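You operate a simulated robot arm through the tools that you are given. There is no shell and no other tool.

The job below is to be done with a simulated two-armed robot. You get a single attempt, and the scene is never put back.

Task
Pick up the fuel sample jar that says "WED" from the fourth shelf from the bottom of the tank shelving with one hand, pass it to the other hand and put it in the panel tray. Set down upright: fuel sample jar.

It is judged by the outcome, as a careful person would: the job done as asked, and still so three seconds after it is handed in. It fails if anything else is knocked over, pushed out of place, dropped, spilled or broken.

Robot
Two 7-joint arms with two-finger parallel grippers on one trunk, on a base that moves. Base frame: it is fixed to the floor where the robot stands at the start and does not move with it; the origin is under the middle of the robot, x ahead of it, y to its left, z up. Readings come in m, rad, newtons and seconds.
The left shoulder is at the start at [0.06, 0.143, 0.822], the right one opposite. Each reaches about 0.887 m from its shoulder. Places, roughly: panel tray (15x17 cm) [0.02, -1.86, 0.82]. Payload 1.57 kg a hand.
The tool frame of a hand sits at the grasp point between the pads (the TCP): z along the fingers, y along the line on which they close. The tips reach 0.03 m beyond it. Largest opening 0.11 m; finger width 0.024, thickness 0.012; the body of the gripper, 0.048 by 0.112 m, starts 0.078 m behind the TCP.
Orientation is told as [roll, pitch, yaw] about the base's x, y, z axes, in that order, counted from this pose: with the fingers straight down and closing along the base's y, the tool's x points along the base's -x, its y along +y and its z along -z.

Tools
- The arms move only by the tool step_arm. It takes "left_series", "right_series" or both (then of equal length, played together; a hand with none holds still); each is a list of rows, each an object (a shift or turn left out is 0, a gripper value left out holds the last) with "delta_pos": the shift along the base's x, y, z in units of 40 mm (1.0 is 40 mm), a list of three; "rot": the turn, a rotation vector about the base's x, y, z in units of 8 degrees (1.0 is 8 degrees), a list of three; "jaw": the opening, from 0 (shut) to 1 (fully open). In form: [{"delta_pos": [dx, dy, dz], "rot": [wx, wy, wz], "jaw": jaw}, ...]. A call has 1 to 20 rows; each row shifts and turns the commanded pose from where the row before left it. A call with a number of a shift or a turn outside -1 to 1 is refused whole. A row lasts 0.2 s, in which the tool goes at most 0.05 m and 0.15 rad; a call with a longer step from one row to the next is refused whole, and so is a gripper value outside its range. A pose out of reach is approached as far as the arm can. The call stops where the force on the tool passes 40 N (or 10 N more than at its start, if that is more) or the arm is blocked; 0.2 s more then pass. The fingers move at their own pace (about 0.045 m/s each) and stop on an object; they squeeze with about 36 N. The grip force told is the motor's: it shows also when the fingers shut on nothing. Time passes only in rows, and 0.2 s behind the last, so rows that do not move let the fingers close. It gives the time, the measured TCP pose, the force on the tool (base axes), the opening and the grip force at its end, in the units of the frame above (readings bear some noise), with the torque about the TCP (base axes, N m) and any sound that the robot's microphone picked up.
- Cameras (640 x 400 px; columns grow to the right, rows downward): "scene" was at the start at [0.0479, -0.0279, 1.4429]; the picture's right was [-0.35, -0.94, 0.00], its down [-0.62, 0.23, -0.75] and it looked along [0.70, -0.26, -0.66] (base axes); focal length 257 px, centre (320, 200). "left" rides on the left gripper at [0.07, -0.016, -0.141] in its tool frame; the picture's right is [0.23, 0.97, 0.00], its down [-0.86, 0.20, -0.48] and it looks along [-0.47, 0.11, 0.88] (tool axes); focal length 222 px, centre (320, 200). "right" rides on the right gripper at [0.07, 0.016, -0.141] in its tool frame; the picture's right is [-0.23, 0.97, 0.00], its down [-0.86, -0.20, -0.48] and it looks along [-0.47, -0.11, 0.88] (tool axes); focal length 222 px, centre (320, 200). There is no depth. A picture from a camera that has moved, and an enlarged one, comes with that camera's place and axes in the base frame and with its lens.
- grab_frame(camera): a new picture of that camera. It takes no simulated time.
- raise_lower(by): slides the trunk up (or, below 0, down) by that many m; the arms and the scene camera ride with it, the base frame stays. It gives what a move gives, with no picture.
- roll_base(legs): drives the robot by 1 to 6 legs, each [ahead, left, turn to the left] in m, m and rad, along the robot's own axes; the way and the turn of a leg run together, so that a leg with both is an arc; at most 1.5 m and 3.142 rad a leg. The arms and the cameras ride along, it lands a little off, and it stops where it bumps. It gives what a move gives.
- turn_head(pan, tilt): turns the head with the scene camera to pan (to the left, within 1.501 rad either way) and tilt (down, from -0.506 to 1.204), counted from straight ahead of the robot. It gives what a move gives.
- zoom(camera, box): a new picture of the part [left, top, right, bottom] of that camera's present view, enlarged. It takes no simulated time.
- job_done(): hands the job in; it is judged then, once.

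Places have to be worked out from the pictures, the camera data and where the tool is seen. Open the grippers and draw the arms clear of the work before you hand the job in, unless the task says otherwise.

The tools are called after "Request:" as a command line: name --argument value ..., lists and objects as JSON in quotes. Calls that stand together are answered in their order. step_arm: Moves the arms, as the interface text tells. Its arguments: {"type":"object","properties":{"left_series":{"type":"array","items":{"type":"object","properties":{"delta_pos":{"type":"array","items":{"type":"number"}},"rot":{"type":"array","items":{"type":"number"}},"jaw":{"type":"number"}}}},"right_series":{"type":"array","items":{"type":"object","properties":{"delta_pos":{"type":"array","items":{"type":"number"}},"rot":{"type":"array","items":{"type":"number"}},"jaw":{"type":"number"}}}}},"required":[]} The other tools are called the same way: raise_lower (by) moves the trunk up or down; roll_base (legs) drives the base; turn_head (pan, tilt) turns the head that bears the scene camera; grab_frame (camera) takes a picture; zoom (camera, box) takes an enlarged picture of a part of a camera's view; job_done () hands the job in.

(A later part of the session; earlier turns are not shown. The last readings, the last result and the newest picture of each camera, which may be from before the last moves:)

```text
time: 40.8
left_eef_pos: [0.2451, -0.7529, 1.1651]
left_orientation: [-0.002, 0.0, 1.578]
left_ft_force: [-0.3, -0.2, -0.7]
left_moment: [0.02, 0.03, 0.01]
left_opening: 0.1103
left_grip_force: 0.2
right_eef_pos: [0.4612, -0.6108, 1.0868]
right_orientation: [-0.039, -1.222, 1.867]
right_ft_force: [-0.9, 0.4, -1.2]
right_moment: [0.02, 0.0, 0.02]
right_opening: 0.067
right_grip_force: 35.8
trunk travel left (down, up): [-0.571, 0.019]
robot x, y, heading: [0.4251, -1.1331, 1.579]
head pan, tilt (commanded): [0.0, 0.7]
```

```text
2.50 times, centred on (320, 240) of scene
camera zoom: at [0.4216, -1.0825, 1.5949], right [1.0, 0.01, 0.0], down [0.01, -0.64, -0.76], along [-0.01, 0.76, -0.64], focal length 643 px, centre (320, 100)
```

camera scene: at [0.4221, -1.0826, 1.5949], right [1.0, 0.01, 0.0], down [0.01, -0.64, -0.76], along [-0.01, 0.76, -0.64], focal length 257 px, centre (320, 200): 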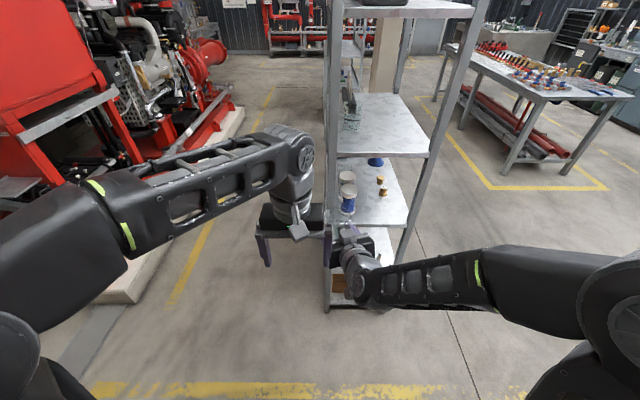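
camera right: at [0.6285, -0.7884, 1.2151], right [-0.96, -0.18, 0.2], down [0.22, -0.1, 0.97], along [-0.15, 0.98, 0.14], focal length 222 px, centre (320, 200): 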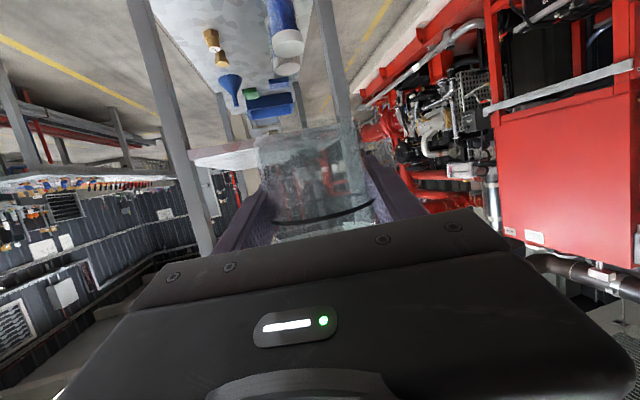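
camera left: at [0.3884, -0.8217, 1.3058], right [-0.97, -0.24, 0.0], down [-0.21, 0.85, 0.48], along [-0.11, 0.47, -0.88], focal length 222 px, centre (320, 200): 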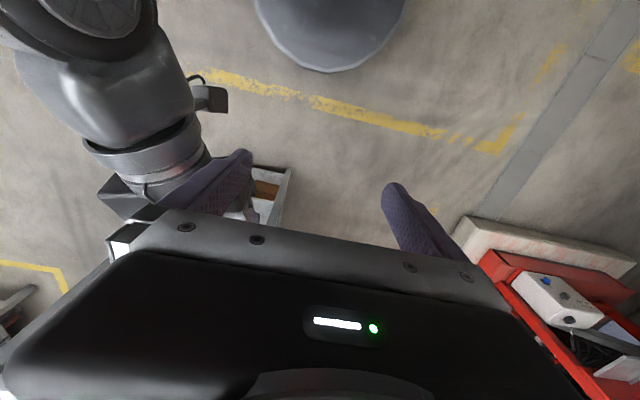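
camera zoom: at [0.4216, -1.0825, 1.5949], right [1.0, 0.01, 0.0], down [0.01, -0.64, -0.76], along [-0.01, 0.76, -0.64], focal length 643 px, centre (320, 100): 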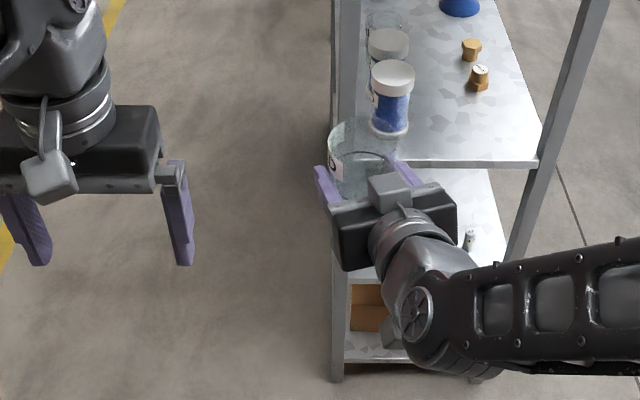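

The hands are well separated. Now I'll rotate the right hand about vertical by +72° to point left, keeping the jar upright, and the left hand by -90° so it closes fore-aft.

Request:
step_arm --right_series '[{"rot": [0, 0, 0.8]}, {"rot": [0, 0, 0.8]}, {"rot": [0, 0, 0.8]}, {"rot": [0, 0, 0.8]}, {"rot": [0, 0, 0.8]}, {"rot": [0, 0, 0.8]}, {"rot": [0, 0, 0.8]}, {"rot": [0, 0, 0.8]}, {"rot": [0, 0, 0.8]}, {"rot": [0, 0, 0.8]}, {"rot": [0, 0, 0.8]}, {}]' --left_series '[{"rot": [0, 0, -1]}, {"rot": [0, 0, -1]}, {"rot": [0, 0, -1]}, {"rot": [0, 0, -1]}, {"rot": [0, 0, -1]}, {"rot": [0, 0, -1]}, {"rot": [0, 0, -1]}, {"rot": [0, 0, -1]}, {"rot": [0, 0, -1]}, {"rot": [0, 0, -1]}, {"rot": [0, 0, -1]}, {"rot": [0, 0, -0.25]}]'

Request:
grab_frame --camera "scene"

Request:
grab_frame --camera "left"

```text
time: 43.4
left_eef_pos: [0.2446, -0.7528, 1.1662]
left_orientation: [0.0, -0.001, 0.005]
left_ft_force: [0.5, -0.1, -1.3]
left_moment: [0.03, 0.01, 0.0]
left_opening: 0.1102
left_grip_force: 0.1
right_eef_pos: [0.463, -0.6086, 1.089]
right_orientation: [-0.036, -1.222, 3.097]
right_ft_force: [0.6, -0.5, -1.7]
right_moment: [0.03, 0.0, 0.01]
right_opening: 0.0667
right_grip_force: 36.5
trunk travel left (down, up): [-0.571, 0.019]
robot x, y, heading: [0.4223, -1.1354, 1.577]
head pan, tilt (commanded): [0.0, 0.7]
```

```text
taken
camera scene: at [0.422, -1.083, 1.5949], right [1.0, 0.01, 0.0], down [0.01, -0.64, -0.77], along [-0.01, 0.77, -0.64], focal length 257 px, centre (320, 200)
```

scene: 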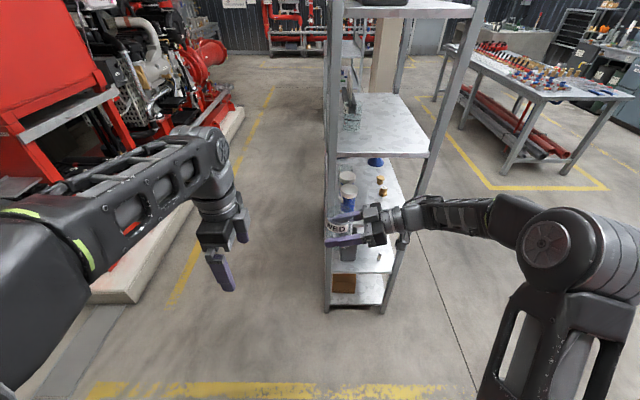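

```text
taken
camera left: at [0.1742, -0.7684, 1.3065], right [-0.23, 0.97, 0.0], down [0.85, 0.2, 0.48], along [0.47, 0.11, -0.88], focal length 222 px, centre (320, 200)
```

left: 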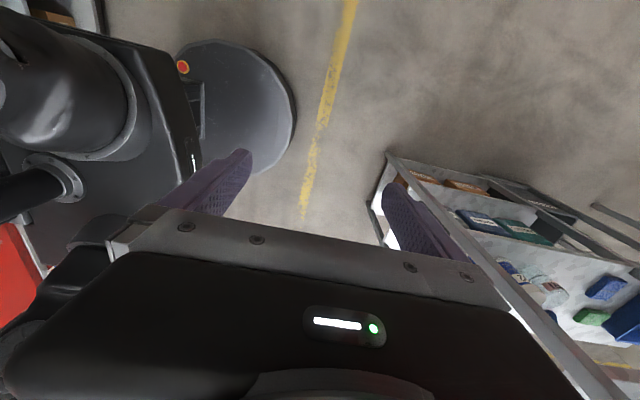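

Both rotations went as commanded. I'll zoom in to see the jar in the right hand from this angle.

Request:
zoom --camera "scene" --box '[280, 170, 420, 270]'

Request:
grab_frame --camera "right"

```text
4.00 times, centred on (350, 220) of scene
camera zoom: at [0.422, -1.083, 1.5949], right [1.0, 0.01, 0.0], down [0.01, -0.64, -0.77], along [-0.01, 0.77, -0.64], focal length 1028 px, centre (200, 120)
```

zoom: 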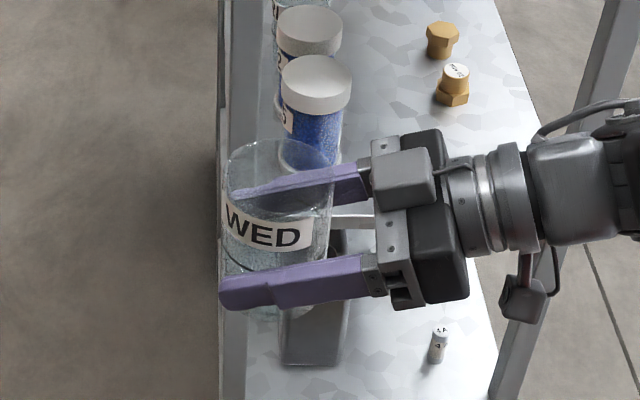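

```text
taken
camera right: at [0.618, -0.6399, 1.0699], right [-0.16, -0.97, 0.2], down [0.17, 0.17, 0.97], along [-0.97, 0.19, 0.14], focal length 222 px, centre (320, 200)
```

right: 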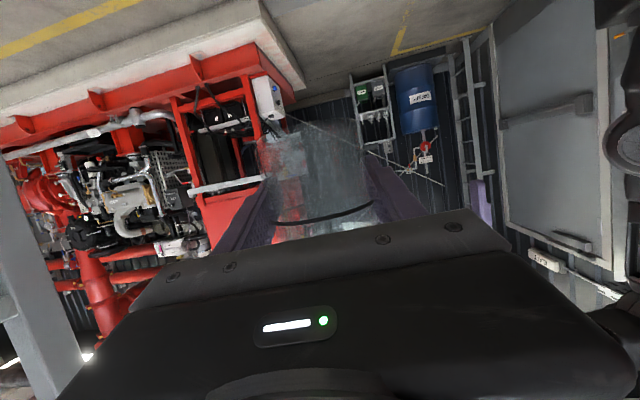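

The label faces the robot and the rim is at z≈1.151. I'll bring the left hand to the jar's y line at rim height, still well to the left of the jar.

Request:
step_arm --left_series '[{"delta_pos": [0.275, 0.72, -0.08]}, {"delta_pos": [0.275, 0.72, -0.08]}, {"delta_pos": [0.275, 0.72, -0.08]}, {"delta_pos": [0.275, 0.72, -0.08]}, {"delta_pos": [0.275, 0.72, -0.08]}, {}]'

Request:
grab_frame --camera "left"

Request:
zoom --camera "scene" --box '[200, 140, 440, 290]'

```text
time: 44.8
left_eef_pos: [0.2909, -0.6275, 1.1508]
left_orientation: [0.006, 0.0, 0.009]
left_ft_force: [0.3, -0.3, -0.5]
left_moment: [0.0, 0.0, -0.04]
left_opening: 0.1099
left_grip_force: 0.2
left hand out of reach, approached as far as the arm can: row 5
right_eef_pos: [0.4632, -0.6098, 1.0871]
right_orientation: [-0.036, -1.222, 3.095]
right_ft_force: [0.1, -0.5, -1.9]
right_moment: [-0.06, 0.02, 0.02]
right_opening: 0.0668
right_grip_force: 35.9
trunk travel left (down, up): [-0.571, 0.019]
robot x, y, heading: [0.4229, -1.1431, 1.586]
head pan, tilt (commanded): [0.0, 0.7]
```

```text
taken
camera left: at [0.2196, -0.6452, 1.2912], right [-0.24, 0.97, 0.01], down [0.85, 0.2, 0.48], along [0.47, 0.12, -0.88], focal length 222 px, centre (320, 200)
```

left: 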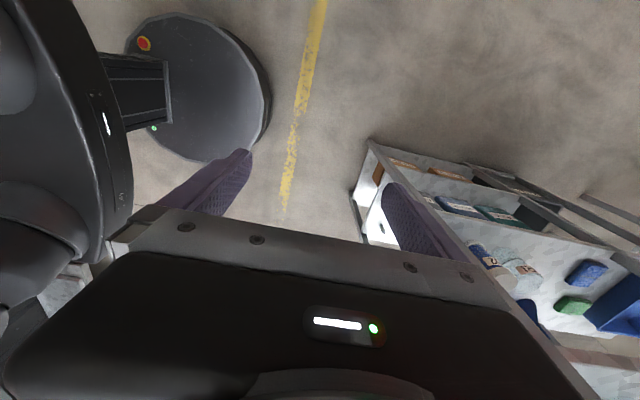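

```text
2.67 times, centred on (320, 215) of scene
camera zoom: at [0.4221, -1.0821, 1.5948], right [1.0, 0.01, 0.0], down [0.01, -0.64, -0.76], along [-0.01, 0.76, -0.64], focal length 686 px, centre (320, 160)
```

zoom: 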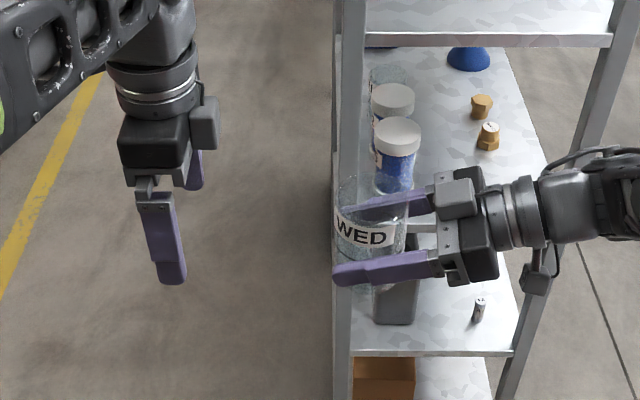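

The left arm runs out of reach at y≈-0.63. I'll bring the right hand with the jar about 7 cm closer to the robot and 5 cm lower, where both arms are comfortable.

Request:
step_arm --right_series '[{"delta_pos": [-0.14, -0.43, -0.3]}, {"delta_pos": [-0.14, -0.43, -0.3]}, {"delta_pos": [-0.14, -0.43, -0.3]}, {"delta_pos": [-0.14, -0.43, -0.3]}, {}]'

Request:
zoom --camera "scene" --box '[200, 140, 440, 290]'

```text
time: 46.0
left_eef_pos: [0.2898, -0.6278, 1.1502]
left_orientation: [0.008, -0.001, 0.008]
left_ft_force: [0.7, -0.5, 0.0]
left_moment: [0.0, 0.0, 0.0]
left_opening: 0.1099
left_grip_force: 0.1
right_eef_pos: [0.4402, -0.6782, 1.0419]
right_orientation: [-0.04, -1.222, 3.095]
right_ft_force: [0.1, -0.2, -0.5]
right_moment: [-0.02, -0.01, 0.01]
right_opening: 0.0663
right_grip_force: 35.6
trunk travel left (down, up): [-0.571, 0.019]
robot x, y, heading: [0.4206, -1.1442, 1.577]
head pan, tilt (commanded): [0.0, 0.7]
```

```text
2.67 times, centred on (320, 215) of scene
camera zoom: at [0.4219, -1.0824, 1.5949], right [1.0, 0.01, 0.0], down [0.01, -0.64, -0.76], along [-0.01, 0.76, -0.64], focal length 686 px, centre (320, 160)
```

zoom: 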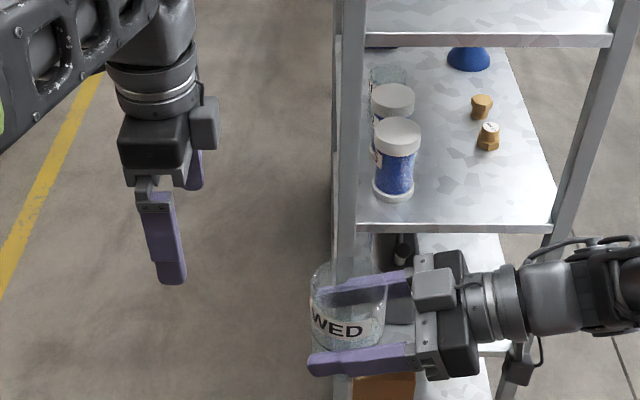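

The right hand is at (0.440, -0.678, 1.042) with the rim near z≈1.102. I'll line up the left hand at the same y and at rim height, still left of the jar.

Request:
step_arm --left_series '[{"delta_pos": [0, -0.42, -0.4]}, {"delta_pos": [0, -0.42, -0.4]}, {"delta_pos": [0, -0.42, -0.4]}, {}]'

Request:
grab_frame --camera "left"

Request:
zoom --camera "scene" --box '[200, 160, 440, 310]'

```text
time: 47.0
left_eef_pos: [0.2912, -0.6785, 1.105]
left_orientation: [-0.001, 0.0, 0.01]
left_ft_force: [-0.2, 0.4, -0.5]
left_moment: [0.06, 0.01, 0.0]
left_opening: 0.1101
left_grip_force: 0.0
right_eef_pos: [0.4404, -0.679, 1.0418]
right_orientation: [-0.036, -1.22, 3.095]
right_ft_force: [0.2, -0.4, -2.0]
right_moment: [-0.03, 0.0, 0.03]
right_opening: 0.0666
right_grip_force: 35.3
trunk travel left (down, up): [-0.571, 0.019]
robot x, y, heading: [0.4225, -1.143, 1.576]
head pan, tilt (commanded): [0.0, 0.7]
```

```text
taken
camera left: at [0.2219, -0.6955, 1.2442], right [-0.24, 0.97, 0.0], down [0.85, 0.21, 0.48], along [0.47, 0.11, -0.88], focal length 222 px, centre (320, 200)
```

left: 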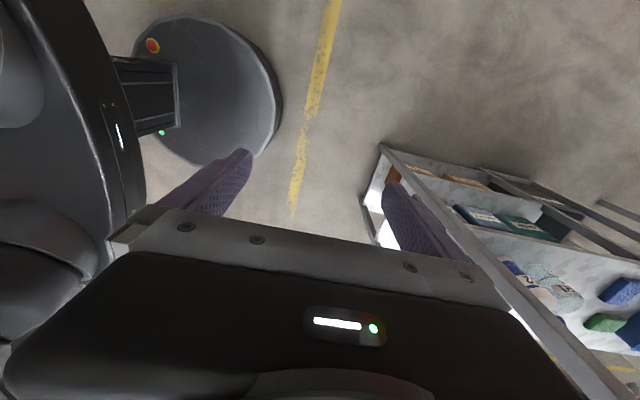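

```text
2.67 times, centred on (320, 235) of scene
camera zoom: at [0.422, -1.0823, 1.5948], right [1.0, 0.01, 0.0], down [0.01, -0.64, -0.76], along [-0.01, 0.76, -0.64], focal length 686 px, centre (320, 107)
```

zoom: 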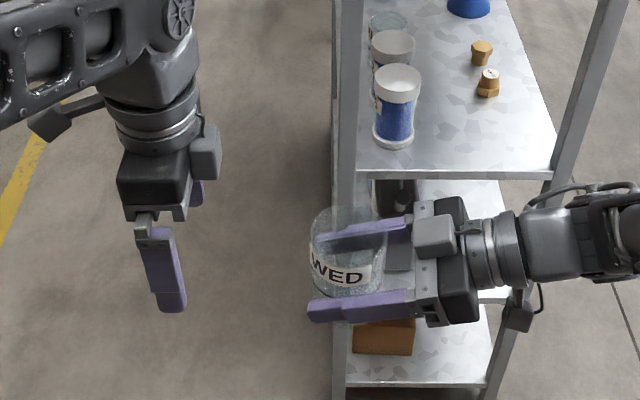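

The left hand is on the jar's line. I'll advance it +x in two stages, starting with 9 cm.

Request:
step_arm --left_series '[{"delta_pos": [0.45, 0, 0]}, {"delta_pos": [0.45, 0, 0]}, {"delta_pos": [0.45, 0, 0]}, {"delta_pos": [0.45, 0, 0]}, {"delta_pos": [0.45, 0, 0]}, {}]'

Request:
zoom --camera "scene" --box '[200, 160, 440, 310]'

Request:
grab_frame --camera "left"

Request:
grab_frame --camera "right"

```text
time: 48.4
left_eef_pos: [0.3823, -0.6793, 1.1046]
left_orientation: [0.001, 0.0, 0.009]
left_ft_force: [-0.7, 0.3, -0.7]
left_moment: [-0.01, 0.0, 0.0]
left_opening: 0.1101
left_grip_force: 0.1
right_eef_pos: [0.4406, -0.6788, 1.0407]
right_orientation: [-0.038, -1.221, 3.097]
right_ft_force: [0.0, 0.0, -1.2]
right_moment: [-0.02, 0.01, 0.0]
right_opening: 0.0665
right_grip_force: 36.0
trunk travel left (down, up): [-0.571, 0.019]
robot x, y, heading: [0.4218, -1.1376, 1.58]
head pan, tilt (commanded): [0.0, 0.7]
```

```text
2.67 times, centred on (320, 235) of scene
camera zoom: at [0.4216, -1.0827, 1.5949], right [1.0, 0.01, 0.0], down [0.01, -0.64, -0.76], along [-0.01, 0.76, -0.64], focal length 686 px, centre (320, 107)
```

zoom: 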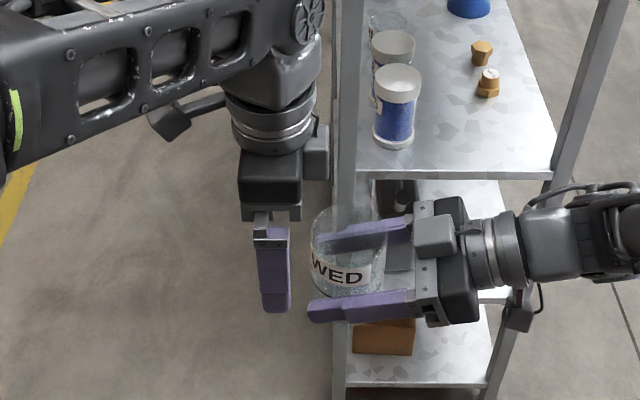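

```text
taken
camera left: at [0.3117, -0.6957, 1.2452], right [-0.24, 0.97, 0.0], down [0.85, 0.21, 0.48], along [0.47, 0.11, -0.88], focal length 222 px, centre (320, 200)
```

left: 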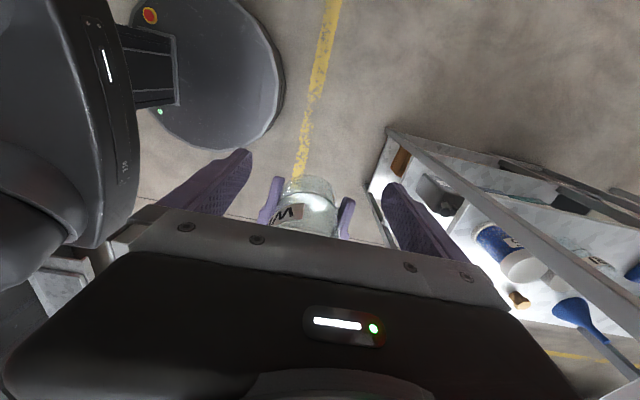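

```text
taken
camera right: at [0.5947, -0.7089, 1.0231], right [-0.16, -0.97, 0.2], down [0.17, 0.17, 0.97], along [-0.97, 0.19, 0.14], focal length 222 px, centre (320, 200)
```

right: 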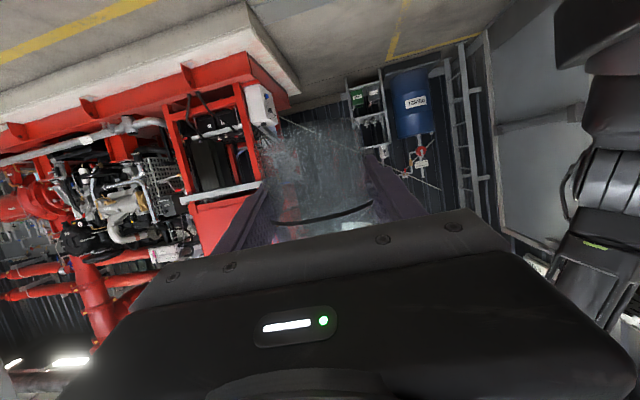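

The left camera shows the jar centred between the left fingers. I'll advance the last ~6 cm to put the left TCP on the jar axis.

Request:
step_arm --left_series '[{"delta_pos": [0.375, 0, 0]}, {"delta_pos": [0.375, 0, 0]}, {"delta_pos": [0.375, 0, 0]}, {"delta_pos": [0.375, 0, 0]}, {}]'

Request:
zoom --camera "scene" --box '[200, 160, 440, 310]'

Request:
zoom --camera "left" --box '[200, 120, 440, 270]'

Request:
grab_frame --camera "right"

```text
time: 49.6
left_eef_pos: [0.4412, -0.6796, 1.1041]
left_orientation: [0.001, 0.0, 0.009]
left_ft_force: [0.2, -0.1, 0.7]
left_moment: [0.01, -0.03, 0.02]
left_opening: 0.11
left_grip_force: 0.1
right_eef_pos: [0.4404, -0.6791, 1.0412]
right_orientation: [-0.038, -1.223, 3.096]
right_ft_force: [-0.1, -1.2, -1.7]
right_moment: [0.02, 0.0, -0.02]
right_opening: 0.0666
right_grip_force: 36.5
trunk travel left (down, up): [-0.571, 0.019]
robot x, y, heading: [0.4232, -1.1371, 1.581]
head pan, tilt (commanded): [0.0, 0.7]
```

```text
2.67 times, centred on (320, 235) of scene
camera zoom: at [0.4217, -1.0826, 1.5949], right [1.0, 0.01, 0.0], down [0.01, -0.64, -0.76], along [-0.01, 0.76, -0.64], focal length 686 px, centre (320, 107)
```

zoom: 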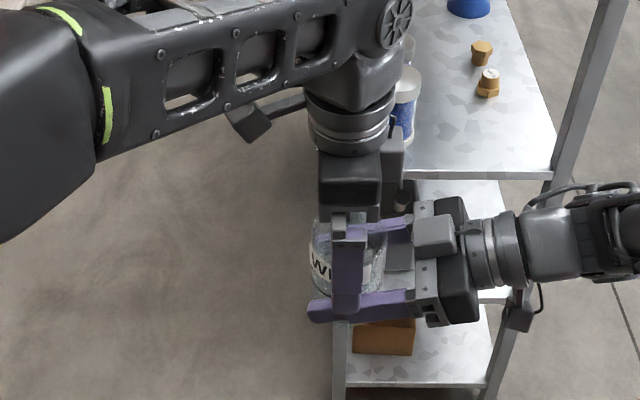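

```text
2.67 times, centred on (320, 195) of left
camera zoom: at [0.3716, -0.696, 1.2447], right [-0.24, 0.97, 0.0], down [0.85, 0.21, 0.48], along [0.47, 0.11, -0.88], focal length 592 px, centre (320, 213)
```

zoom: 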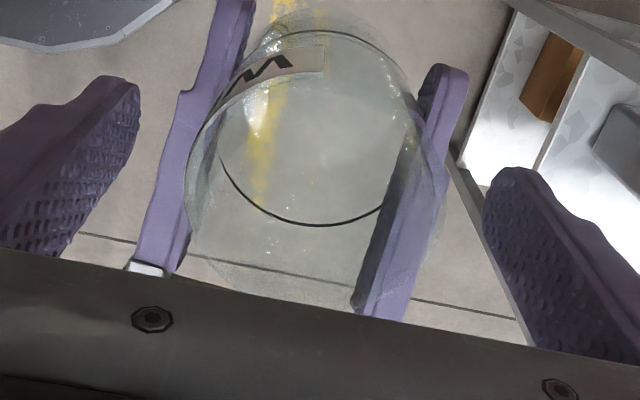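

```text
taken
camera right: at [0.5948, -0.7088, 1.0231], right [-0.16, -0.97, 0.2], down [0.17, 0.17, 0.97], along [-0.97, 0.19, 0.14], focal length 222 px, centre (320, 200)
```

right: 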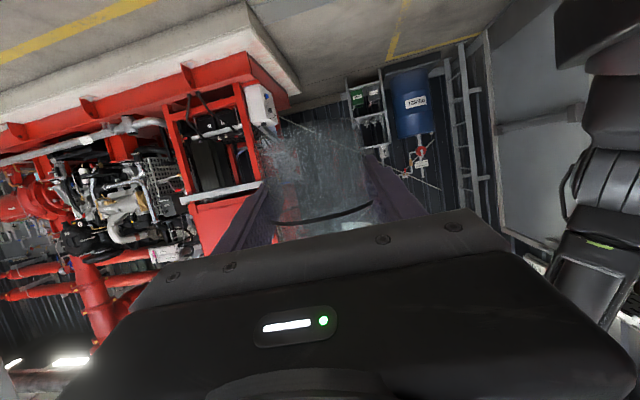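

The jar rim is centred under the left palm and the left fingertips clear the right fingers. I'll close the left gripper on the rim while the right keeps holding.

Request:
step_arm --left_series '[{"jaw": 0}, {}, {}, {}, {}, {}, {}]'

Request:
zoom --camera "left" --box '[200, 120, 440, 270]'

Request:
zoom --camera "scene" --box '[260, 200, 420, 300]'

```text
time: 51.2
left_eef_pos: [0.442, -0.6793, 1.1046]
left_orientation: [0.001, 0.0, 0.006]
left_ft_force: [-1.7, -2.7, 0.3]
left_moment: [0.75, -0.07, -0.96]
left_opening: 0.0654
left_grip_force: 36.0
right_eef_pos: [0.4408, -0.6789, 1.0411]
right_orientation: [-0.036, -1.221, 3.095]
right_ft_force: [1.8, 3.0, -0.9]
right_moment: [-0.92, 0.19, 0.96]
right_opening: 0.0663
right_grip_force: 35.7
trunk travel left (down, up): [-0.571, 0.019]
robot x, y, heading: [0.4261, -1.1373, 1.58]
head pan, tilt (commanded): [0.0, 0.7]
```

```text
2.67 times, centred on (320, 195) of left
camera zoom: at [0.3716, -0.6959, 1.2446], right [-0.23, 0.97, 0.0], down [0.85, 0.21, 0.48], along [0.46, 0.11, -0.88], focal length 592 px, centre (320, 213)
```

zoom: 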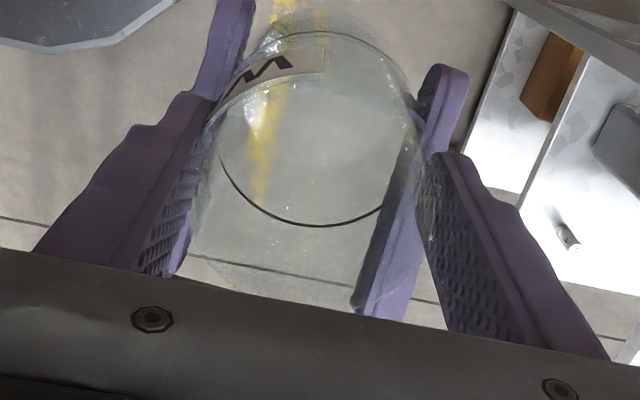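

```text
4.00 times, centred on (340, 250) of scene
camera zoom: at [0.4219, -1.0825, 1.5949], right [1.0, 0.01, 0.0], down [0.01, -0.64, -0.76], along [-0.01, 0.76, -0.64], focal length 1028 px, centre (240, 0)
```

zoom: 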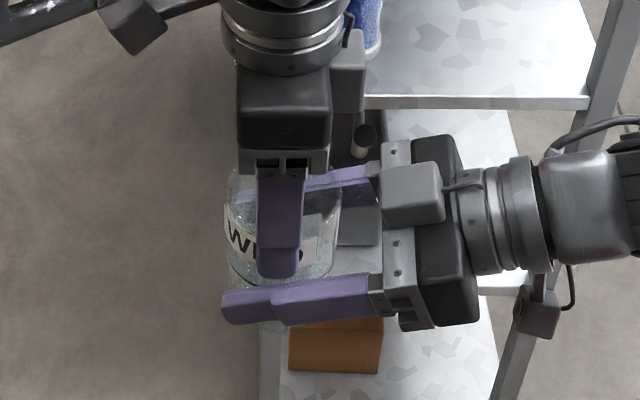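

Both hands now hold the jar, left at 0.065 m opening and 36 N. I'll open the right gripper and check that the left keeps hold.

Request:
step_arm --right_series '[{"jaw": 0.85}, {}, {}, {}, {}]'

Request:
zoom --camera "left" --box '[200, 120, 440, 270]'

Request:
zoom --camera "scene" --box '[260, 200, 420, 300]'

```text
time: 52.4
left_eef_pos: [0.442, -0.6794, 1.1056]
left_orientation: [0.0, -0.001, 0.01]
left_ft_force: [-0.4, -0.3, -0.4]
left_moment: [0.0, 0.0, 0.03]
left_opening: 0.0654
left_grip_force: 35.9
right_eef_pos: [0.4406, -0.6777, 1.0415]
right_orientation: [-0.035, -1.223, 3.098]
right_ft_force: [0.1, -1.1, 0.4]
right_moment: [0.0, -0.01, -0.01]
right_opening: 0.0936
right_grip_force: 0.0
trunk travel left (down, up): [-0.571, 0.019]
robot x, y, heading: [0.4222, -1.1391, 1.583]
head pan, tilt (commanded): [0.0, 0.7]
```

```text
2.67 times, centred on (320, 195) of left
camera zoom: at [0.3716, -0.6959, 1.2446], right [-0.24, 0.97, 0.0], down [0.85, 0.21, 0.48], along [0.47, 0.11, -0.88], focal length 592 px, centre (320, 213)
```

zoom: 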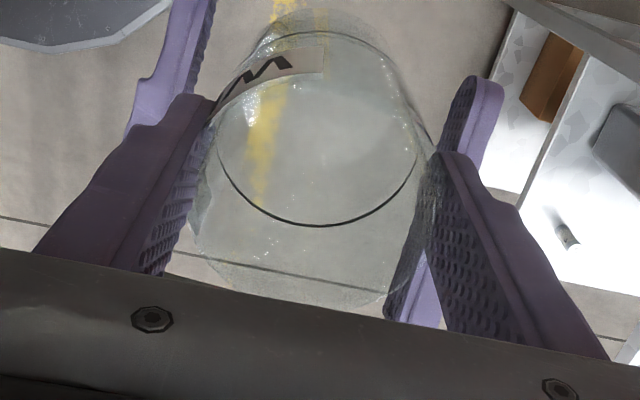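

```text
4.00 times, centred on (340, 250) of scene
camera zoom: at [0.4219, -1.0825, 1.5949], right [1.0, 0.01, 0.0], down [0.01, -0.64, -0.76], along [-0.01, 0.76, -0.64], focal length 1028 px, centre (240, 0)
```

zoom: 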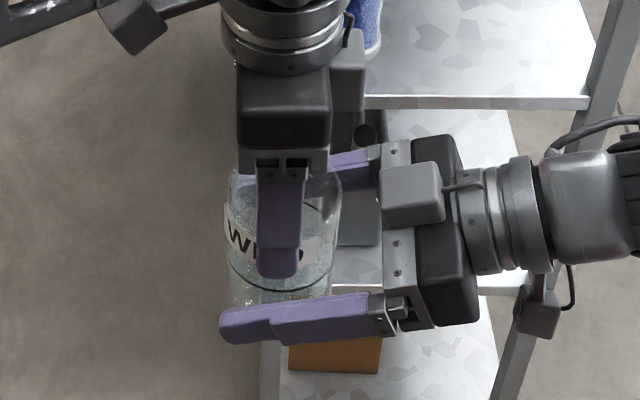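

The left hand holds the jar alone, with readings near zero apart from a light load. I'll withdraw the right hand straight back in +x.

Request:
step_arm --right_series '[{"delta_pos": [0.4, -0.02, 0]}, {"delta_pos": [0.6, -0.03, 0]}, {"delta_pos": [0.7, -0.03, 0]}, {"delta_pos": [0.7, 0, 0]}, {"delta_pos": [0.7, 0, 0]}, {"delta_pos": [0.7, 0, 0]}, {}]'

Request:
grab_frame --camera "scene"

Request:
zoom --camera "scene" --box '[260, 200, 420, 300]'

Request:
grab_frame --camera "right"

```text
time: 54.0
left_eef_pos: [0.4424, -0.6794, 1.1048]
left_orientation: [0.0, 0.001, 0.009]
left_ft_force: [-0.1, 0.6, -0.1]
left_moment: [-0.02, 0.0, -0.02]
left_opening: 0.0652
left_grip_force: 35.9
right_eef_pos: [0.5921, -0.684, 1.0386]
right_orientation: [-0.036, -1.222, 3.097]
right_ft_force: [-0.3, 0.9, -0.3]
right_moment: [0.01, 0.01, -0.02]
right_opening: 0.0937
right_grip_force: 0.1
trunk travel left (down, up): [-0.571, 0.019]
robot x, y, heading: [0.4226, -1.1392, 1.574]
head pan, tilt (commanded): [0.0, 0.7]
```

```text
taken
camera scene: at [0.4216, -1.0826, 1.5949], right [1.0, 0.01, 0.0], down [0.01, -0.64, -0.76], along [-0.01, 0.76, -0.64], focal length 257 px, centre (320, 200)
```

scene: 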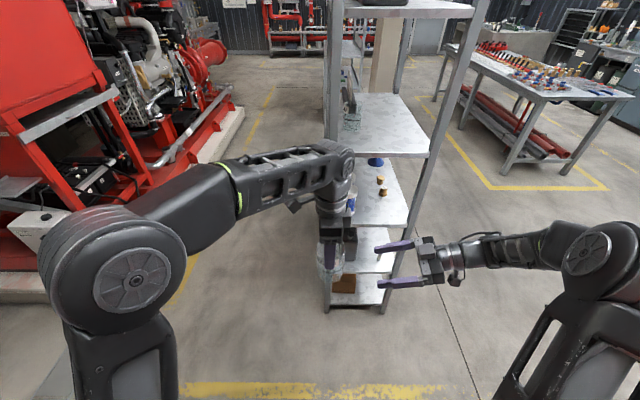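

```text
4.00 times, centred on (340, 250) of scene
camera zoom: at [0.4216, -1.0826, 1.5949], right [1.0, 0.01, 0.0], down [0.01, -0.64, -0.76], along [-0.01, 0.76, -0.64], focal length 1028 px, centre (240, 0)
```

zoom: 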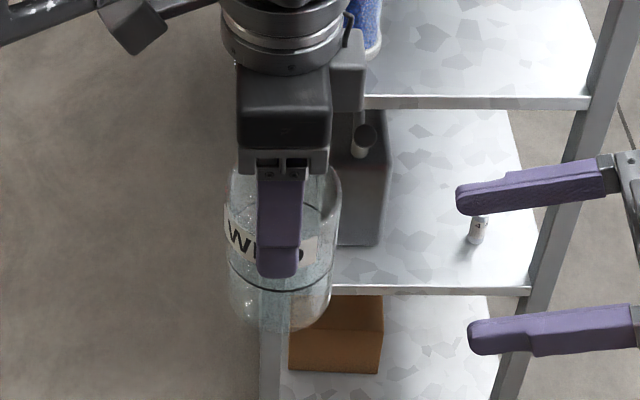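

```text
taken
camera right: at [0.7465, -0.7136, 1.0207], right [-0.16, -0.97, 0.2], down [0.17, 0.17, 0.97], along [-0.97, 0.19, 0.14], focal length 222 px, centre (320, 200)
```

right: 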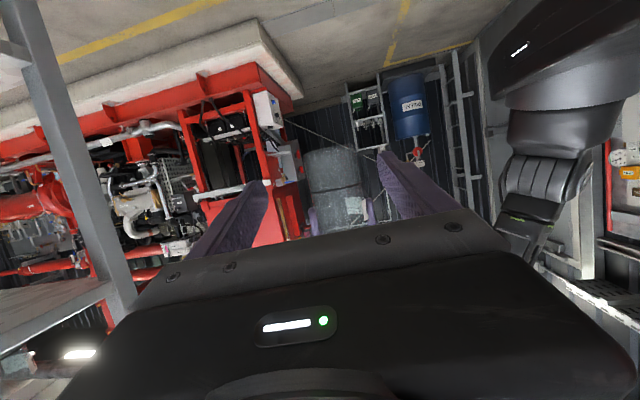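

The handover is done: the jar hangs upright in the left hand and the right hand is clear. I'll return the right hand to a tucked, fingers-down pose at the robot's right side before driving.

Request:
step_arm --right_series '[{"delta_pos": [0.35, 0, 0.25], "rot": [0, 0, -0.97]}, {"delta_pos": [0.35, 0, 0.25], "rot": [0, 0, -0.97]}, {"delta_pos": [0.35, 0, 0.25], "rot": [0, 0, -0.97]}, {"delta_pos": [0.35, 0, 0.25], "rot": [0, 0, -0.97]}, {"delta_pos": [0.35, -0.1, 0.25], "rot": [0, 0, -0.97]}, {"delta_pos": [0.35, -0.1, 0.25], "rot": [0, 0, -0.97]}, {"delta_pos": [0.35, -0.1, 0.25], "rot": [0, 0, -0.97]}, {"delta_pos": [0.35, -0.1, 0.25], "rot": [0, 0, -0.97]}, {"delta_pos": [0.35, -0.1, 0.25], "rot": [0, 0, -0.97]}, {"delta_pos": [0.35, -0.1, 0.25], "rot": [0, 0, -0.97]}, {"delta_pos": [0.35, -0.1, 0.25], "rot": [0, 0, -0.97]}, {"rot": [-0.97, 0, 0]}, {"rot": [-0.97, 0, 0]}, {"rot": [-0.97, 0, 0]}, {"rot": [-0.97, 0, 0]}, {"rot": [-0.97, 0, 0]}, {"rot": [-0.97, 0, 0]}, {"rot": [-0.97, 0, 0]}, {"rot": [-0.97, 0, 0]}, {"rot": [-0.97, 0, 0]}]'

Request:
grab_frame --camera "scene"

```text
time: 58.2
left_eef_pos: [0.4425, -0.68, 1.1038]
left_orientation: [0.001, 0.002, 0.009]
left_ft_force: [0.5, -0.1, 0.3]
left_moment: [0.03, -0.02, 0.01]
left_opening: 0.0654
left_grip_force: 36.0
right_eef_pos: [0.7713, -0.6882, 1.1535]
right_orientation: [-0.005, -0.006, 1.583]
right_ft_force: [-0.2, -0.3, -0.4]
right_moment: [-0.01, 0.01, 0.01]
right_opening: 0.0934
right_grip_force: 0.0
right hand out of reach, approached as far as the arm can: row 9, 10, 11, 20
trunk travel left (down, up): [-0.571, 0.019]
robot x, y, heading: [0.4212, -1.137, 1.581]
head pan, tilt (commanded): [0.0, 0.7]
```

```text
taken
camera scene: at [0.4234, -1.0827, 1.5949], right [1.0, 0.01, 0.0], down [0.0, -0.64, -0.76], along [-0.01, 0.76, -0.64], focal length 257 px, centre (320, 200)
```

scene: 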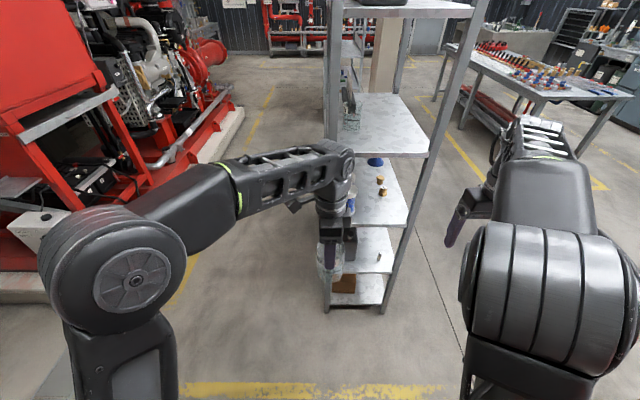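

The right arm is tucked with fingers down. I'll turn left a quarter turn first and look at the counter area.

Request:
roll_base --legs '[[0, 0, 1.56]]'

Request:
turn_head --pan 1.3 --tilt 0.5

Request:
grab_frame --camera "scene"

```text
time: 62.4
left_eef_pos: [-0.0358, -1.1158, 1.1046]
left_orientation: [-0.001, 0.0, 1.568]
left_ft_force: [-0.5, 0.0, -0.2]
left_moment: [0.01, -0.05, -0.03]
left_opening: 0.0652
left_grip_force: 36.6
right_eef_pos: [-0.0234, -0.787, 1.1539]
right_orientation: [-0.008, -0.009, -3.138]
right_ft_force: [0.0, 0.8, 0.3]
right_moment: [0.01, 0.0, 0.03]
right_opening: 0.0935
right_grip_force: 0.0
trunk travel left (down, up): [-0.571, 0.019]
robot x, y, heading: [0.4235, -1.1388, 3.138]
head pan, tilt (commanded): [0.0, 0.7]
```

```text
time: 63.9
left_eef_pos: [-0.0366, -1.1167, 1.1045]
left_orientation: [-0.001, 0.001, 1.567]
left_ft_force: [-0.3, -0.2, 1.0]
left_moment: [0.0, 0.03, 0.01]
left_opening: 0.0648
left_grip_force: 36.2
right_eef_pos: [-0.0251, -0.7879, 1.1545]
right_orientation: [-0.008, -0.009, -3.139]
right_ft_force: [-0.9, 0.2, -0.6]
right_moment: [-0.01, 0.0, 0.03]
right_opening: 0.0936
right_grip_force: 0.0
trunk travel left (down, up): [-0.571, 0.019]
robot x, y, heading: [0.4239, -1.1367, 3.138]
head pan, tilt (commanded): [1.3, 0.499]
```

```text
taken
camera scene: at [0.4273, -1.2254, 1.6126], right [-0.96, 0.27, 0.0], down [0.13, 0.46, -0.88], along [-0.24, -0.85, -0.48], focal length 257 px, centre (320, 200)
```

scene: 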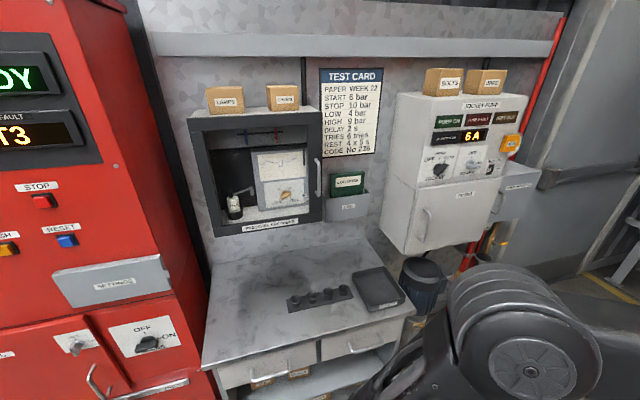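

The tray on the counter back-projects to (0.012, -1.858), which matches the given place. The counter front edge is at y≈-1.73, and the white cabinet starts at x<-0.16, y<-1.98. I'll finish the turn to face -y and strafe in front of the tray, still well back.

Request:
roll_base --legs '[[0, 0, 1.574], [0, -0.38, 0]]'

Request:
turn_head --pan 0.0 --tilt 0.6

Request:
grab_frame --camera "scene"

```text
time: 70.1
left_eef_pos: [0.0083, -1.5926, 1.1044]
left_orientation: [0.001, 0.0, 3.12]
left_ft_force: [-0.5, -0.4, 0.3]
left_moment: [0.0, 0.0, -0.01]
left_opening: 0.0651
left_grip_force: 36.1
right_eef_pos: [-0.3195, -1.5741, 1.1543]
right_orientation: [-0.007, -0.01, -1.589]
right_ft_force: [-0.2, -0.1, -0.3]
right_moment: [-0.04, -0.01, 0.01]
right_opening: 0.0935
right_grip_force: 0.0
trunk travel left (down, up): [-0.571, 0.019]
robot x, y, heading: [0.0376, -1.134, -1.595]
head pan, tilt (commanded): [1.3, 0.499]
```

```text
time: 71.6
left_eef_pos: [0.01, -1.5914, 1.1048]
left_orientation: [0.001, 0.001, 3.12]
left_ft_force: [0.8, -0.6, -0.1]
left_moment: [0.01, -0.03, 0.0]
left_opening: 0.0649
left_grip_force: 35.5
right_eef_pos: [-0.3195, -1.5739, 1.1544]
right_orientation: [-0.007, -0.01, -1.589]
right_ft_force: [0.8, 0.2, 0.2]
right_moment: [0.03, 0.0, 0.0]
right_opening: 0.0935
right_grip_force: 0.1
trunk travel left (down, up): [-0.571, 0.019]
robot x, y, heading: [0.0436, -1.1321, -1.588]
head pan, tilt (commanded): [0.0, 0.6]
```

```text
taken
camera scene: at [0.0389, -1.1906, 1.6035], right [-1.0, 0.02, 0.0], down [0.01, 0.56, -0.82], along [-0.02, -0.82, -0.57], focal length 257 px, centre (320, 200)
```

scene: 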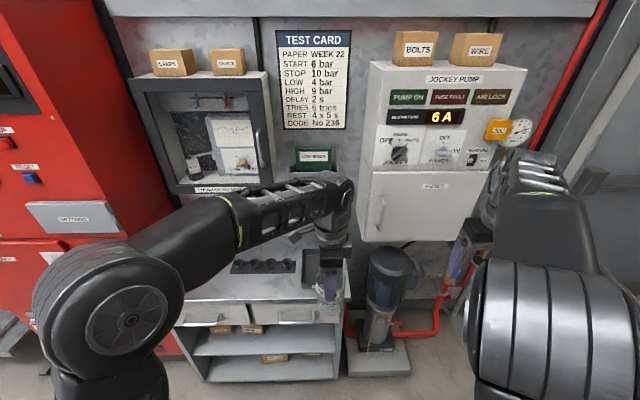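

I'm in front of the tray with the jar upright. Before driving ahead I'll pull the right hand back 15 cm, since the white pump cabinet protrudes to about y≈-1.93 on that side.

Request:
step_arm --right_series '[{"delta_pos": [0, 0.6, -0.1]}, {"delta_pos": [0, 0.6, -0.1]}, {"delta_pos": [0, 0.6, -0.1]}, {"delta_pos": [0, 0.6, -0.1]}, {"delta_pos": [0, 0.6, -0.1]}, {"delta_pos": [0, 0.6, -0.1]}, {}]'

Request:
grab_frame --camera "scene"

Request:
grab_frame --camera "left"

```text
time: 73.2
left_eef_pos: [0.0095, -1.5924, 1.1037]
left_orientation: [0.0, 0.0, 3.12]
left_ft_force: [0.0, 0.3, -0.8]
left_moment: [0.04, -0.01, 0.0]
left_opening: 0.0652
left_grip_force: 35.8
right_eef_pos: [-0.3192, -1.4308, 1.1314]
right_orientation: [-0.007, -0.009, -1.588]
right_ft_force: [-0.3, 0.0, 0.2]
right_moment: [-0.03, -0.02, -0.02]
right_opening: 0.0934
right_grip_force: 0.0
trunk travel left (down, up): [-0.571, 0.019]
robot x, y, heading: [0.0408, -1.134, -1.592]
head pan, tilt (commanded): [0.0, 0.6]
```

```text
taken
camera scene: at [0.0388, -1.1909, 1.6035], right [-1.0, 0.02, 0.0], down [0.01, 0.57, -0.82], along [-0.02, -0.82, -0.57], focal length 257 px, centre (320, 200)
```

scene: 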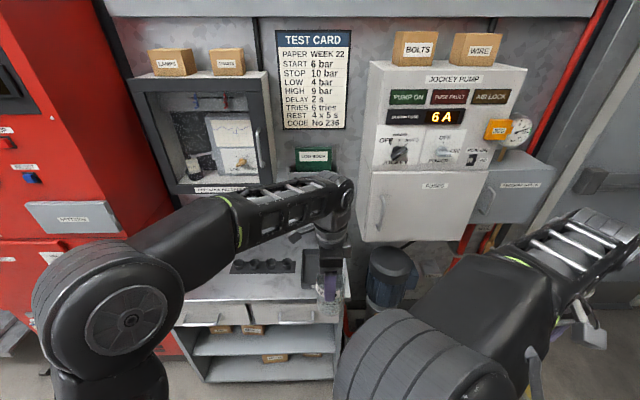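

```text
taken
camera left: at [0.0791, -1.5766, 1.2445], right [0.21, -0.98, 0.0], down [-0.86, -0.18, 0.48], along [-0.47, -0.1, -0.88], focal length 222 px, centre (320, 200)
```

left: 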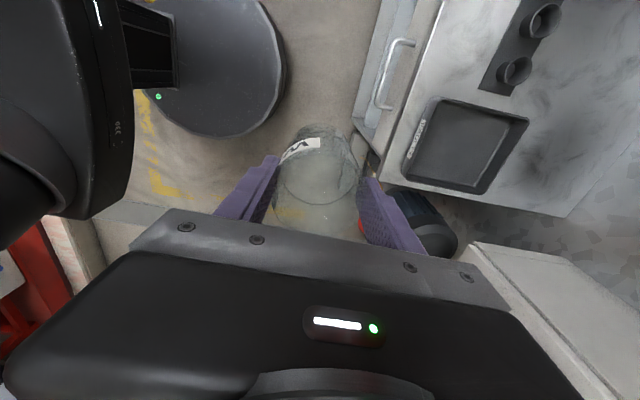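

The left camera gives a clear view of the open tray, centred near (0.02, -1.86). The base front should stay about 5 cm short of the counter, so I'll drive ahead 0.25 m with a slight leftward correction.

Request:
roll_base --legs '[[0.25, 0.012, 0]]'

Request:
grab_frame --camera "scene"

Request:
grab_frame --camera "left"

```text
time: 75.0
left_eef_pos: [0.0138, -1.8408, 1.1033]
left_orientation: [-0.004, 0.0, 3.117]
left_ft_force: [-0.4, -0.4, -0.3]
left_moment: [0.04, -0.05, 0.01]
left_opening: 0.0655
left_grip_force: 35.7
right_eef_pos: [-0.3123, -1.6786, 1.1303]
right_orientation: [-0.007, -0.007, -1.59]
right_ft_force: [-0.6, -0.7, 0.3]
right_moment: [-0.01, 0.03, -0.01]
right_opening: 0.0936
right_grip_force: 0.0
trunk travel left (down, up): [-0.571, 0.019]
robot x, y, heading: [0.0484, -1.3817, -1.592]
head pan, tilt (commanded): [0.0, 0.6]
```

```text
taken
camera scene: at [0.0448, -1.4396, 1.6034], right [-1.0, 0.02, 0.0], down [0.01, 0.57, -0.82], along [-0.02, -0.82, -0.57], focal length 257 px, centre (320, 200)
```

scene: 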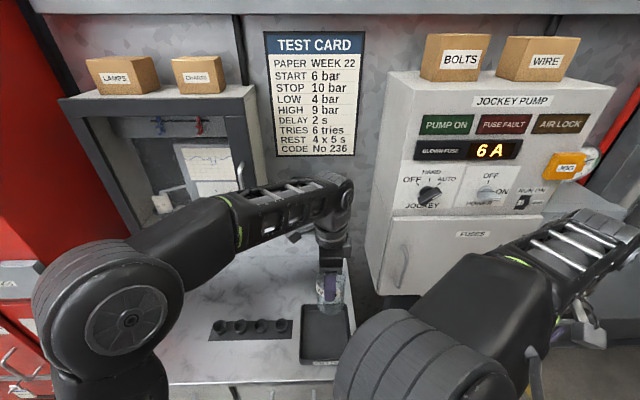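

```text
taken
camera left: at [0.0836, -1.8251, 1.2442], right [0.2, -0.98, 0.0], down [-0.86, -0.18, 0.48], along [-0.47, -0.1, -0.88], focal length 222 px, centre (320, 200)
```

left: 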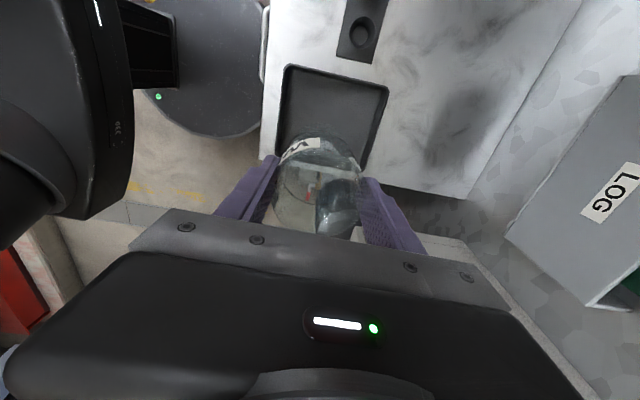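

I'll zoom in on the tray in both cameras to pin down its centre and wall height before lowering.

Request:
zoom --camera "scene" --box '[270, 240, 390, 390]'

Request:
zoom --camera "left" --box '[220, 40, 440, 240]'

```text
2.67 times, centred on (330, 315) of scene
camera zoom: at [0.0448, -1.4396, 1.6034], right [-1.0, 0.02, 0.0], down [0.01, 0.57, -0.82], along [-0.02, -0.82, -0.57], focal length 686 px, centre (293, -107)
```

zoom: 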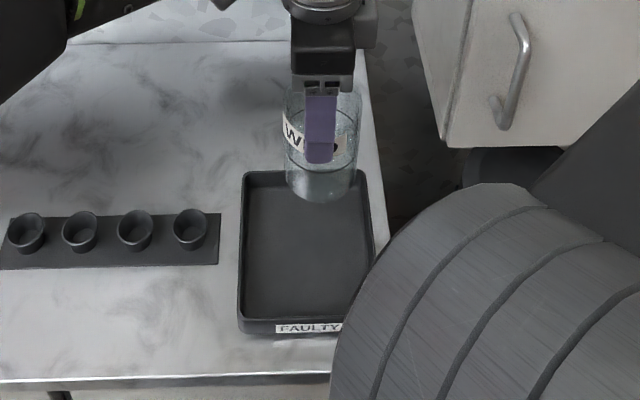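

```text
2.00 times, centred on (330, 140) of left
camera zoom: at [0.0836, -1.8251, 1.2442], right [0.2, -0.98, 0.0], down [-0.86, -0.18, 0.48], along [-0.47, -0.1, -0.88], focal length 444 px, centre (300, 320)
```

zoom: 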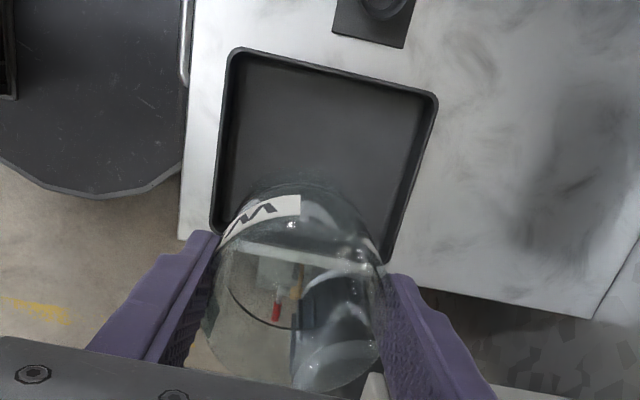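

The tray rim spans x -0.055 to 0.095 and y -1.945 to -1.775, with its top at z≈0.84, so I'll aim for the centre at (0.02, -1.858). I'll nudge the left hand there first, at the current height.

Request:
step_arm --left_series '[{"delta_pos": [0.08, -0.22, -0.2]}, {"delta_pos": [0.08, -0.22, -0.2]}, {}]'

```text
time: 75.8
left_eef_pos: [0.0214, -1.8567, 1.0889]
left_orientation: [-0.001, -0.001, 3.116]
left_ft_force: [-0.1, -0.5, -0.9]
left_moment: [-0.01, 0.02, -0.01]
left_opening: 0.065
left_grip_force: 36.2
right_eef_pos: [-0.313, -1.6767, 1.1304]
right_orientation: [-0.006, -0.01, -1.592]
right_ft_force: [-0.4, 0.2, -1.3]
right_moment: [0.03, 0.03, -0.01]
right_opening: 0.0938
right_grip_force: 0.0
trunk travel left (down, up): [-0.571, 0.019]
robot x, y, heading: [0.0468, -1.3778, -1.599]
head pan, tilt (commanded): [0.0, 0.6]
```

The hand is now over the tray centre at (0.021, -1.857). I'll lower the trunk 0.12 m, which leaves the jar bottom about 4 cm above the tray floor, then re-check.

Request:
raise_lower --by -0.12

Request:
grab_frame --camera "scene"

Request:
zoom --camera "left" --box '[200, 40, 440, 240]'

```text
time: 77.3
left_eef_pos: [0.0216, -1.8565, 0.9685]
left_orientation: [0.001, 0.0, 3.118]
left_ft_force: [0.2, 0.2, -0.5]
left_moment: [0.05, -0.01, -0.02]
left_opening: 0.0651
left_grip_force: 36.2
right_eef_pos: [-0.3143, -1.6762, 1.01]
right_orientation: [-0.009, -0.01, -1.591]
right_ft_force: [-0.7, -0.1, -0.1]
right_moment: [-0.05, 0.01, -0.02]
right_opening: 0.0936
right_grip_force: 0.0
trunk travel left (down, up): [-0.451, 0.139]
robot x, y, heading: [0.0477, -1.3796, -1.593]
head pan, tilt (commanded): [0.0, 0.6]
```

```text
taken
camera scene: at [0.0448, -1.438, 1.4835], right [-1.0, 0.02, 0.0], down [0.01, 0.56, -0.83], along [-0.02, -0.82, -0.56], focal length 257 px, centre (320, 200)
```

scene: 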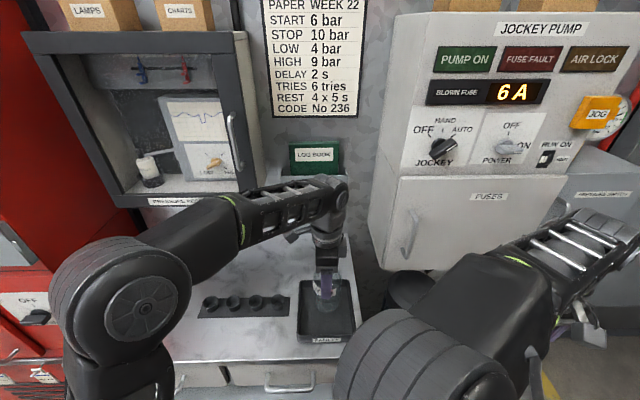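

```text
2.00 times, centred on (320, 140) of left
camera zoom: at [0.0909, -1.8407, 1.1091], right [0.2, -0.98, 0.0], down [-0.86, -0.18, 0.48], along [-0.47, -0.1, -0.88], focal length 444 px, centre (320, 320)
```

zoom: 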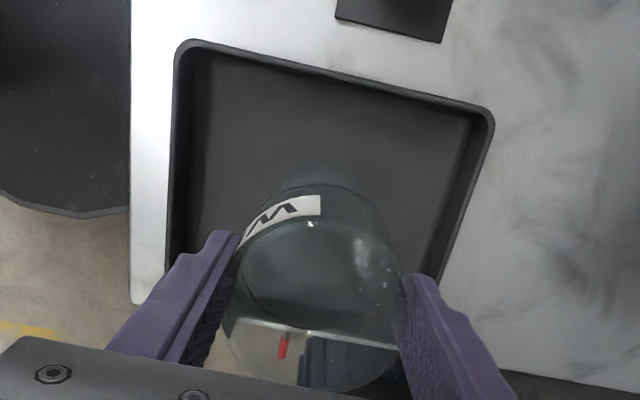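

I'll zoom the scene camera on the jar over the tray to check the remaining gap and position.

Request:
zoom --camera "scene" --box '[270, 240, 390, 350]'

```text
3.64 times, centred on (330, 295) of scene
camera zoom: at [0.0448, -1.438, 1.4835], right [-1.0, 0.02, 0.0], down [0.01, 0.56, -0.83], along [-0.02, -0.82, -0.56], focal length 935 px, centre (284, -146)
```

zoom: 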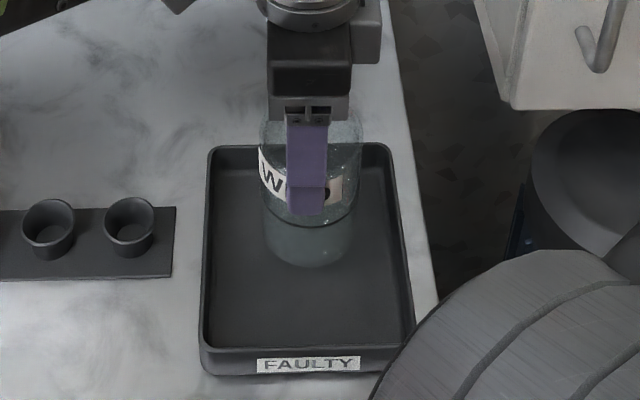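

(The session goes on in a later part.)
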